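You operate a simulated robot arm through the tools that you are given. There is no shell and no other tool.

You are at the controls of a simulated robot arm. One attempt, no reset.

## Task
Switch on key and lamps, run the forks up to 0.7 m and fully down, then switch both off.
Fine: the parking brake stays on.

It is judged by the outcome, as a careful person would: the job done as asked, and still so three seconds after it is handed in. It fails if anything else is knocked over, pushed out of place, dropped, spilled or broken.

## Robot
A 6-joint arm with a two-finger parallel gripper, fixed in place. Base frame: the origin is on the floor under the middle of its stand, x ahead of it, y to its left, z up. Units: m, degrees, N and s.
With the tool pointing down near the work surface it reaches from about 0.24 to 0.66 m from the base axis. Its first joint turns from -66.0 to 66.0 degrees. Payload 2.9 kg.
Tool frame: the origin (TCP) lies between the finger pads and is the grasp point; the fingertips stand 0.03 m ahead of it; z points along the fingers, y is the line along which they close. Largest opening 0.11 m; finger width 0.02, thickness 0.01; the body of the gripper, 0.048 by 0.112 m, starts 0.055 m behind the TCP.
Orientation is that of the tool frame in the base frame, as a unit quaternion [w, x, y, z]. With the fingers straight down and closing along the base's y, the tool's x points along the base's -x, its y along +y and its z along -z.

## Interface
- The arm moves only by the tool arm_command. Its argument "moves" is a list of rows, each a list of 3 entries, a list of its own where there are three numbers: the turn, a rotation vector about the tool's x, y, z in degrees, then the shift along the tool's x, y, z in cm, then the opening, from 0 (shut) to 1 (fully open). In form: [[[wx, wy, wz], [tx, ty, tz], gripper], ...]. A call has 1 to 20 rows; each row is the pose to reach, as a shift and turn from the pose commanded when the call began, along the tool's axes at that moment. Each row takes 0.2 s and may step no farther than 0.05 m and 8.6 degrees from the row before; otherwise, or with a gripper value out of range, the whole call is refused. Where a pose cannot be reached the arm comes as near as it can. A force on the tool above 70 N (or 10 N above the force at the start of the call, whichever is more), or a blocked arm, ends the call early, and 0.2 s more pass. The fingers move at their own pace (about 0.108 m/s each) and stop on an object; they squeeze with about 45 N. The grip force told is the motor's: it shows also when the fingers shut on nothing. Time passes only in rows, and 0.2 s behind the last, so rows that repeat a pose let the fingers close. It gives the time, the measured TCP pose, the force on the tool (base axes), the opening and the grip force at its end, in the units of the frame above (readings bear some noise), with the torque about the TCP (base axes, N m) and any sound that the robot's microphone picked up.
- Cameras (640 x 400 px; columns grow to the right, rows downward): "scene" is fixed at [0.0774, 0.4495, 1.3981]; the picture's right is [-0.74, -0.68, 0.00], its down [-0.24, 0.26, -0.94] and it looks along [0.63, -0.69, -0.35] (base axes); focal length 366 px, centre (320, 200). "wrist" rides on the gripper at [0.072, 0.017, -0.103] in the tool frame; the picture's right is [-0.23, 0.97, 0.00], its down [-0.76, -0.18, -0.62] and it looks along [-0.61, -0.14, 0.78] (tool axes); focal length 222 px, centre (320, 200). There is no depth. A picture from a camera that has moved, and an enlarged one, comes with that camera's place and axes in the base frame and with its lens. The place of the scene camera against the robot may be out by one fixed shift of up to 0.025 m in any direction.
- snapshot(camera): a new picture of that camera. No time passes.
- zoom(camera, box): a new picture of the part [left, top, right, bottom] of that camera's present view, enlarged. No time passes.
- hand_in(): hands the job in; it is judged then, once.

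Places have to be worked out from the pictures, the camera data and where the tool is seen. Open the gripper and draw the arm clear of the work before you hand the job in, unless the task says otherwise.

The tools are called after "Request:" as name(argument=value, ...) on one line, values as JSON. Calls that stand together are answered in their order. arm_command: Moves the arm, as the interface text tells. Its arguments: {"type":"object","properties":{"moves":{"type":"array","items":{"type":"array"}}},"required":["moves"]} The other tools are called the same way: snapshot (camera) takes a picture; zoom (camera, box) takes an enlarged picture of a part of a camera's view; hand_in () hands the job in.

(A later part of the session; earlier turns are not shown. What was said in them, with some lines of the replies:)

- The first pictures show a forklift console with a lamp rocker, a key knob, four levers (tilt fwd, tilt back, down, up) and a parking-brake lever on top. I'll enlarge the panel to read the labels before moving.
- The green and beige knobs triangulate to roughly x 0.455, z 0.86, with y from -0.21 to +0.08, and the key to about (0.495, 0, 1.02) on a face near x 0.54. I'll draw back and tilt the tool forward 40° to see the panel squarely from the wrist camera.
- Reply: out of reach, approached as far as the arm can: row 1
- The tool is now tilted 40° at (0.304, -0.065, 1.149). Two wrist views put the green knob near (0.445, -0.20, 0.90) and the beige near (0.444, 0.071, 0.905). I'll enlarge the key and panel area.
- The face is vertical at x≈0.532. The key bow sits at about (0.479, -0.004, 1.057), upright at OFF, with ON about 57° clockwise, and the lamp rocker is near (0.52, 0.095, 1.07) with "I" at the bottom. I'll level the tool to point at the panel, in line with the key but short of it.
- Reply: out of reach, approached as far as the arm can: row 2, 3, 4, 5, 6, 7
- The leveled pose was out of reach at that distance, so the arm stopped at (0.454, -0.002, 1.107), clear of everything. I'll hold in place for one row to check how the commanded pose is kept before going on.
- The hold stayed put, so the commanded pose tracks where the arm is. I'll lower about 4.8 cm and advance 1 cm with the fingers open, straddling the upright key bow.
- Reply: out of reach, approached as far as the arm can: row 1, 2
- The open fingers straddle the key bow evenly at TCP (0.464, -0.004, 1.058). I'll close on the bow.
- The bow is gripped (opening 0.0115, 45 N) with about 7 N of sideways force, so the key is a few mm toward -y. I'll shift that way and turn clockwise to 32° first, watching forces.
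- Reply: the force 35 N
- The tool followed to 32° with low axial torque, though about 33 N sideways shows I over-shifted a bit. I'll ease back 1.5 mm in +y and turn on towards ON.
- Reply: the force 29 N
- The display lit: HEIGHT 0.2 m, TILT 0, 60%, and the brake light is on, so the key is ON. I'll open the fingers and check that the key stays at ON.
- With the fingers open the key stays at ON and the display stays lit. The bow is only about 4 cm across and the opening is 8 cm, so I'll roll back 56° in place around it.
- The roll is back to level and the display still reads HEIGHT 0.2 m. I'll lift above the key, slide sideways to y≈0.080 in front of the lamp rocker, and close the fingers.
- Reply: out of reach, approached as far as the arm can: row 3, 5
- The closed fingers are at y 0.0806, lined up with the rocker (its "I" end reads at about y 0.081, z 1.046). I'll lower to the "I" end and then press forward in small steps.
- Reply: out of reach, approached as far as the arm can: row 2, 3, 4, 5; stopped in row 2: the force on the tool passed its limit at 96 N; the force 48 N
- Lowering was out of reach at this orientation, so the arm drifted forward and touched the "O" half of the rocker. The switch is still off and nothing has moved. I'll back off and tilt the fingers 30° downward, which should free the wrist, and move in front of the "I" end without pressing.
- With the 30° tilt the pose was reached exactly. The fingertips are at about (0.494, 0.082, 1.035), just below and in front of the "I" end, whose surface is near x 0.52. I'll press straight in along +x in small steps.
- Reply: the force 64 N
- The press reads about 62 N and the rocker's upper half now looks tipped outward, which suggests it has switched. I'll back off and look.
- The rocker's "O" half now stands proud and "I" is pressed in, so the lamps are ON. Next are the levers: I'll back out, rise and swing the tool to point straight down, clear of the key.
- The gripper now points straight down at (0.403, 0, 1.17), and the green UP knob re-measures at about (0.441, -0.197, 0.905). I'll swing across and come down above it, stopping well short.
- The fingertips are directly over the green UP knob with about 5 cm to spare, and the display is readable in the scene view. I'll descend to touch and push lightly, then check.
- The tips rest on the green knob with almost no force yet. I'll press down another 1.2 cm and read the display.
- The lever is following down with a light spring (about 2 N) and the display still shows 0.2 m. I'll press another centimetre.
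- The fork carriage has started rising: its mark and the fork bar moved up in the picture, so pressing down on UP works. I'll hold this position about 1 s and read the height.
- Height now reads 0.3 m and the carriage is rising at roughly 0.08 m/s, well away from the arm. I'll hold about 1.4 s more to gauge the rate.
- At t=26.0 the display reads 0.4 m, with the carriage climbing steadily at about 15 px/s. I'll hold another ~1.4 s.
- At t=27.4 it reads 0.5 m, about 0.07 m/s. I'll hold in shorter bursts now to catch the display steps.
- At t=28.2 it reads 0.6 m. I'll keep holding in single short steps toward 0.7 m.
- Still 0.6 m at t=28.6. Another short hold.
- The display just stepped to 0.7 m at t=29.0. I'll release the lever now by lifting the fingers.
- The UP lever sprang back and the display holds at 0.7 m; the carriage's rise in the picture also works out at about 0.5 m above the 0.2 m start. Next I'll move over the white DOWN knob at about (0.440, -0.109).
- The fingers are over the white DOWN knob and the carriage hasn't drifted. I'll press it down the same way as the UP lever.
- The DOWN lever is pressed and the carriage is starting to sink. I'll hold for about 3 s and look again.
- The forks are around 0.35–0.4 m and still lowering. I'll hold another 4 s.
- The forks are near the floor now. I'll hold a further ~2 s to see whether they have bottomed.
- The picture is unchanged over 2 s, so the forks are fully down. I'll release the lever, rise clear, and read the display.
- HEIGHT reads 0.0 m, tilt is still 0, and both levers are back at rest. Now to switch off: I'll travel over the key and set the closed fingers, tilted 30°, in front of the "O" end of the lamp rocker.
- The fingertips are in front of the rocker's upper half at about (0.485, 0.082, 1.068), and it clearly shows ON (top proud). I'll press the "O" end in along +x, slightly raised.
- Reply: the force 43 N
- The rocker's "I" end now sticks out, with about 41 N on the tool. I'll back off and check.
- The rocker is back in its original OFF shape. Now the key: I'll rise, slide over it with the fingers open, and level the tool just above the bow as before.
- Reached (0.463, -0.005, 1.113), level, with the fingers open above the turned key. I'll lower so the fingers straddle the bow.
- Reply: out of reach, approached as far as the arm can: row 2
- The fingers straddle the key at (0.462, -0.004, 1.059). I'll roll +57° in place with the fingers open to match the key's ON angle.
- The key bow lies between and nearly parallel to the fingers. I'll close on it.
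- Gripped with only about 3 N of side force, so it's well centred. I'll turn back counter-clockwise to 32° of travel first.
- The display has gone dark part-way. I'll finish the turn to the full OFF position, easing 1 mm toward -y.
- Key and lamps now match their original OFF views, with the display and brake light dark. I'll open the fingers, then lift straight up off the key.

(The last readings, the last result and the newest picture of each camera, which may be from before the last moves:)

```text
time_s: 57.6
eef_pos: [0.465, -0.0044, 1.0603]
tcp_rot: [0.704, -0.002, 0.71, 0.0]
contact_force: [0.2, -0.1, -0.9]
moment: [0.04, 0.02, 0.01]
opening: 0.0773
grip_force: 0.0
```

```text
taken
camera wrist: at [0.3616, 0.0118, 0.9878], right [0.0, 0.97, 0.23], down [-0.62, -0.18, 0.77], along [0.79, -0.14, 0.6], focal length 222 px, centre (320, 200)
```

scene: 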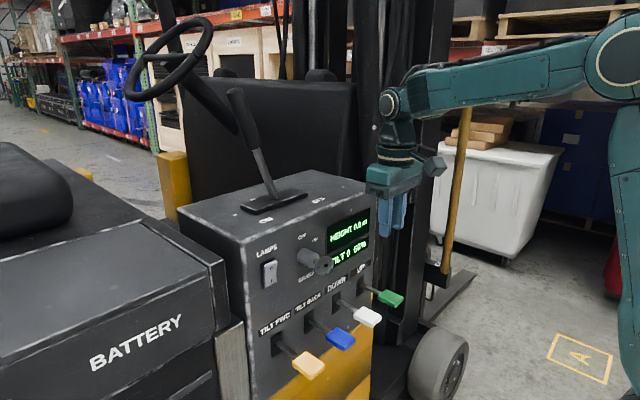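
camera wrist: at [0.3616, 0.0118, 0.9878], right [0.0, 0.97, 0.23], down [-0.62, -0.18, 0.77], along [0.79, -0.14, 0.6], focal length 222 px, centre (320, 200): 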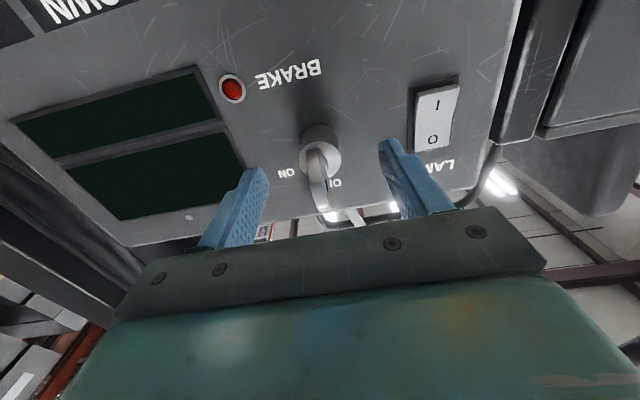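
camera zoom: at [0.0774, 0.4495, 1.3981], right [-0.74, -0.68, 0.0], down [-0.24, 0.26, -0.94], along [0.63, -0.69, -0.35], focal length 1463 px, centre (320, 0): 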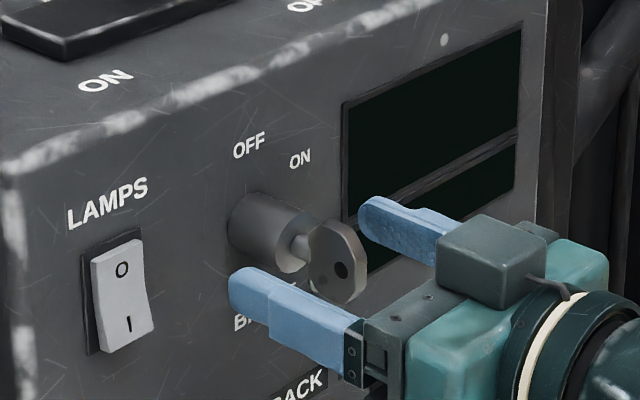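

The key stands upright at OFF, matching the start. I'll lift off it and draw the arm up and back to the down-pointing pose.

Request:
arm_command(moves=[[[0, 0, 0], [-1.4, 0, 0], 0.7], [[0, 0, 0], [-2.8, 0, 0], 0.7], [[0, 0, 0], [-4.2, 0, 0], 0.7], [[0, 0, 0], [-5.5, 0, 0], 0.7], [[0, 8, 0], [-6.7, 0, -0.8], 0.7], [[0, 16, 0], [-7.9, 0, -1.6], 0.7], [[0, 24, 0], [-9.1, 0, -2.4], 0.8], [[0, 32, 0], [-10.3, 0, -3.2], 0.9], [[0, 40, 0], [-11.5, 0, -4.0], 1.0], [[0, 48, 0], [-12.7, 0, -4.8], 1.0], [[0, 56, 0], [-13.9, 0, -5.6], 1.0], [[0, 64, 0], [-15.2, 0, -6.4], 1.0], [[0, 72, 0], [-16.6, 0, -7.2], 1.0], [[0, 80, 0], [-18, 0, -8.0], 1.0], [[0, 88, 0], [-20, 0, -8.2], 1.0], [[0, 88, 0], [-20, 0, -8.2], 1.0]])

Request:
snapshot(camera="scene")

Request:
snapshot(camera="wrist")

Request:
zoom(camera="scene", box=[220, 200, 420, 320])

```text
time_s: 61.0
eef_pos: [0.3856, -0.0047, 1.2606]
tcp_rot: [0.013, -0.001, 1.0, 0.0]
contact_force: [0.6, 0.2, 0.1]
moment: [0.0, 0.03, 0.02]
opening: 0.1099
grip_force: 0.1
out of reach, approached as far as the arm can: row 2, 3
```

```text
taken
```

scene: 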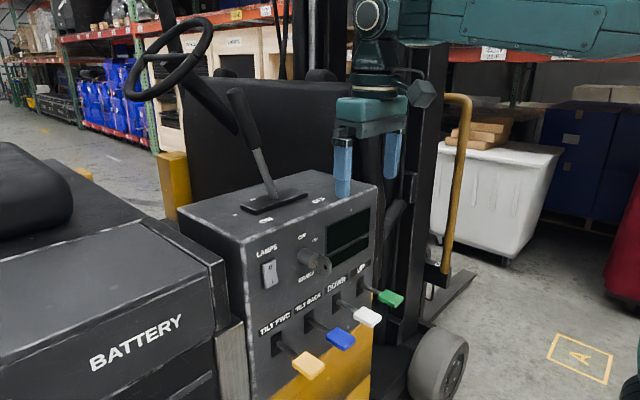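

```text
taken
camera wrist: at [0.3104, 0.0126, 1.3621], right [0.22, 0.97, 0.0], down [0.75, -0.17, 0.64], along [0.63, -0.14, -0.77], focal length 222 px, centre (320, 200)
```

wrist: 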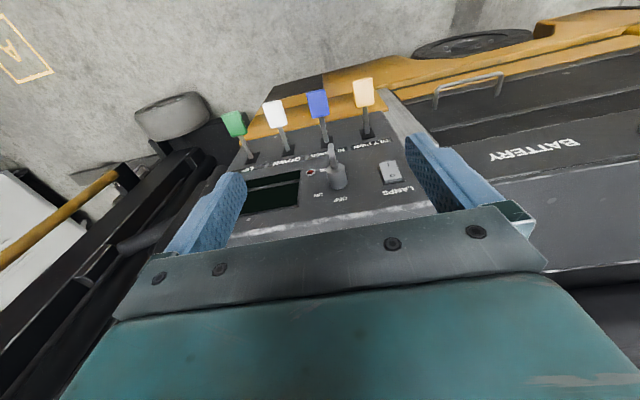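

```text
3.20 times, centred on (320, 260) of scene
camera zoom: at [0.0774, 0.4495, 1.3981], right [-0.74, -0.68, 0.0], down [-0.24, 0.26, -0.94], along [0.63, -0.69, -0.35], focal length 1171 px, centre (320, 8)
```

zoom: 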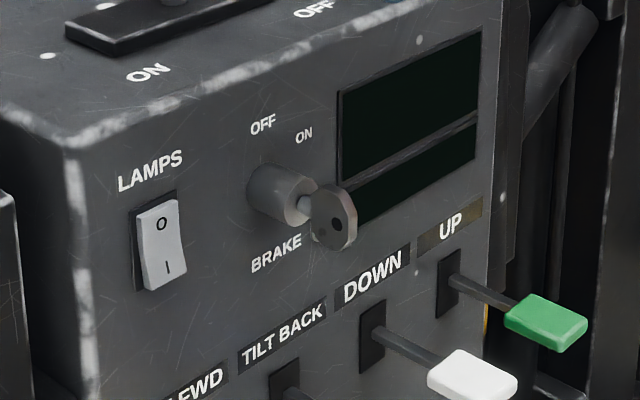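

The final views show the key upright at OFF with a dark display, and the lamp rocker at O. The levers are at rest, the forks are on the floor, the brake lever is untouched, and the arm is clear with its gripper open. I'm handing in.

Request:
hand_in()

```text
The job is handed in.
```

The job is handed in: I switched the key and lamps on, ran the forks up to 0.7 m and fully down, then switched both off.

- **Forks:** I released the UP lever as the display stepped to 0.7 m, and it stayed at 0.7 m. It shows only one decimal, so I estimate the true height at about 0.67 to 0.75 m. Holding DOWN brought it to 0.0 m, and the forks had stopped moving before I let go.
- **Key:** It is upright at OFF and the display is dark.
- **Lamps:** The switch went to I and is now back at O. I judged this from the switch itself, because no lamp was in view.
- **Parking brake:** I did not touch it. Its light was on while the key was on.

On the first try at the lamp switch the arm could not reach its target and bumped the O end with about 96 N. The switch did not change, and it worked normally afterwards.

At hand-in both levers had sprung back, and the arm was clear with its gripper open.
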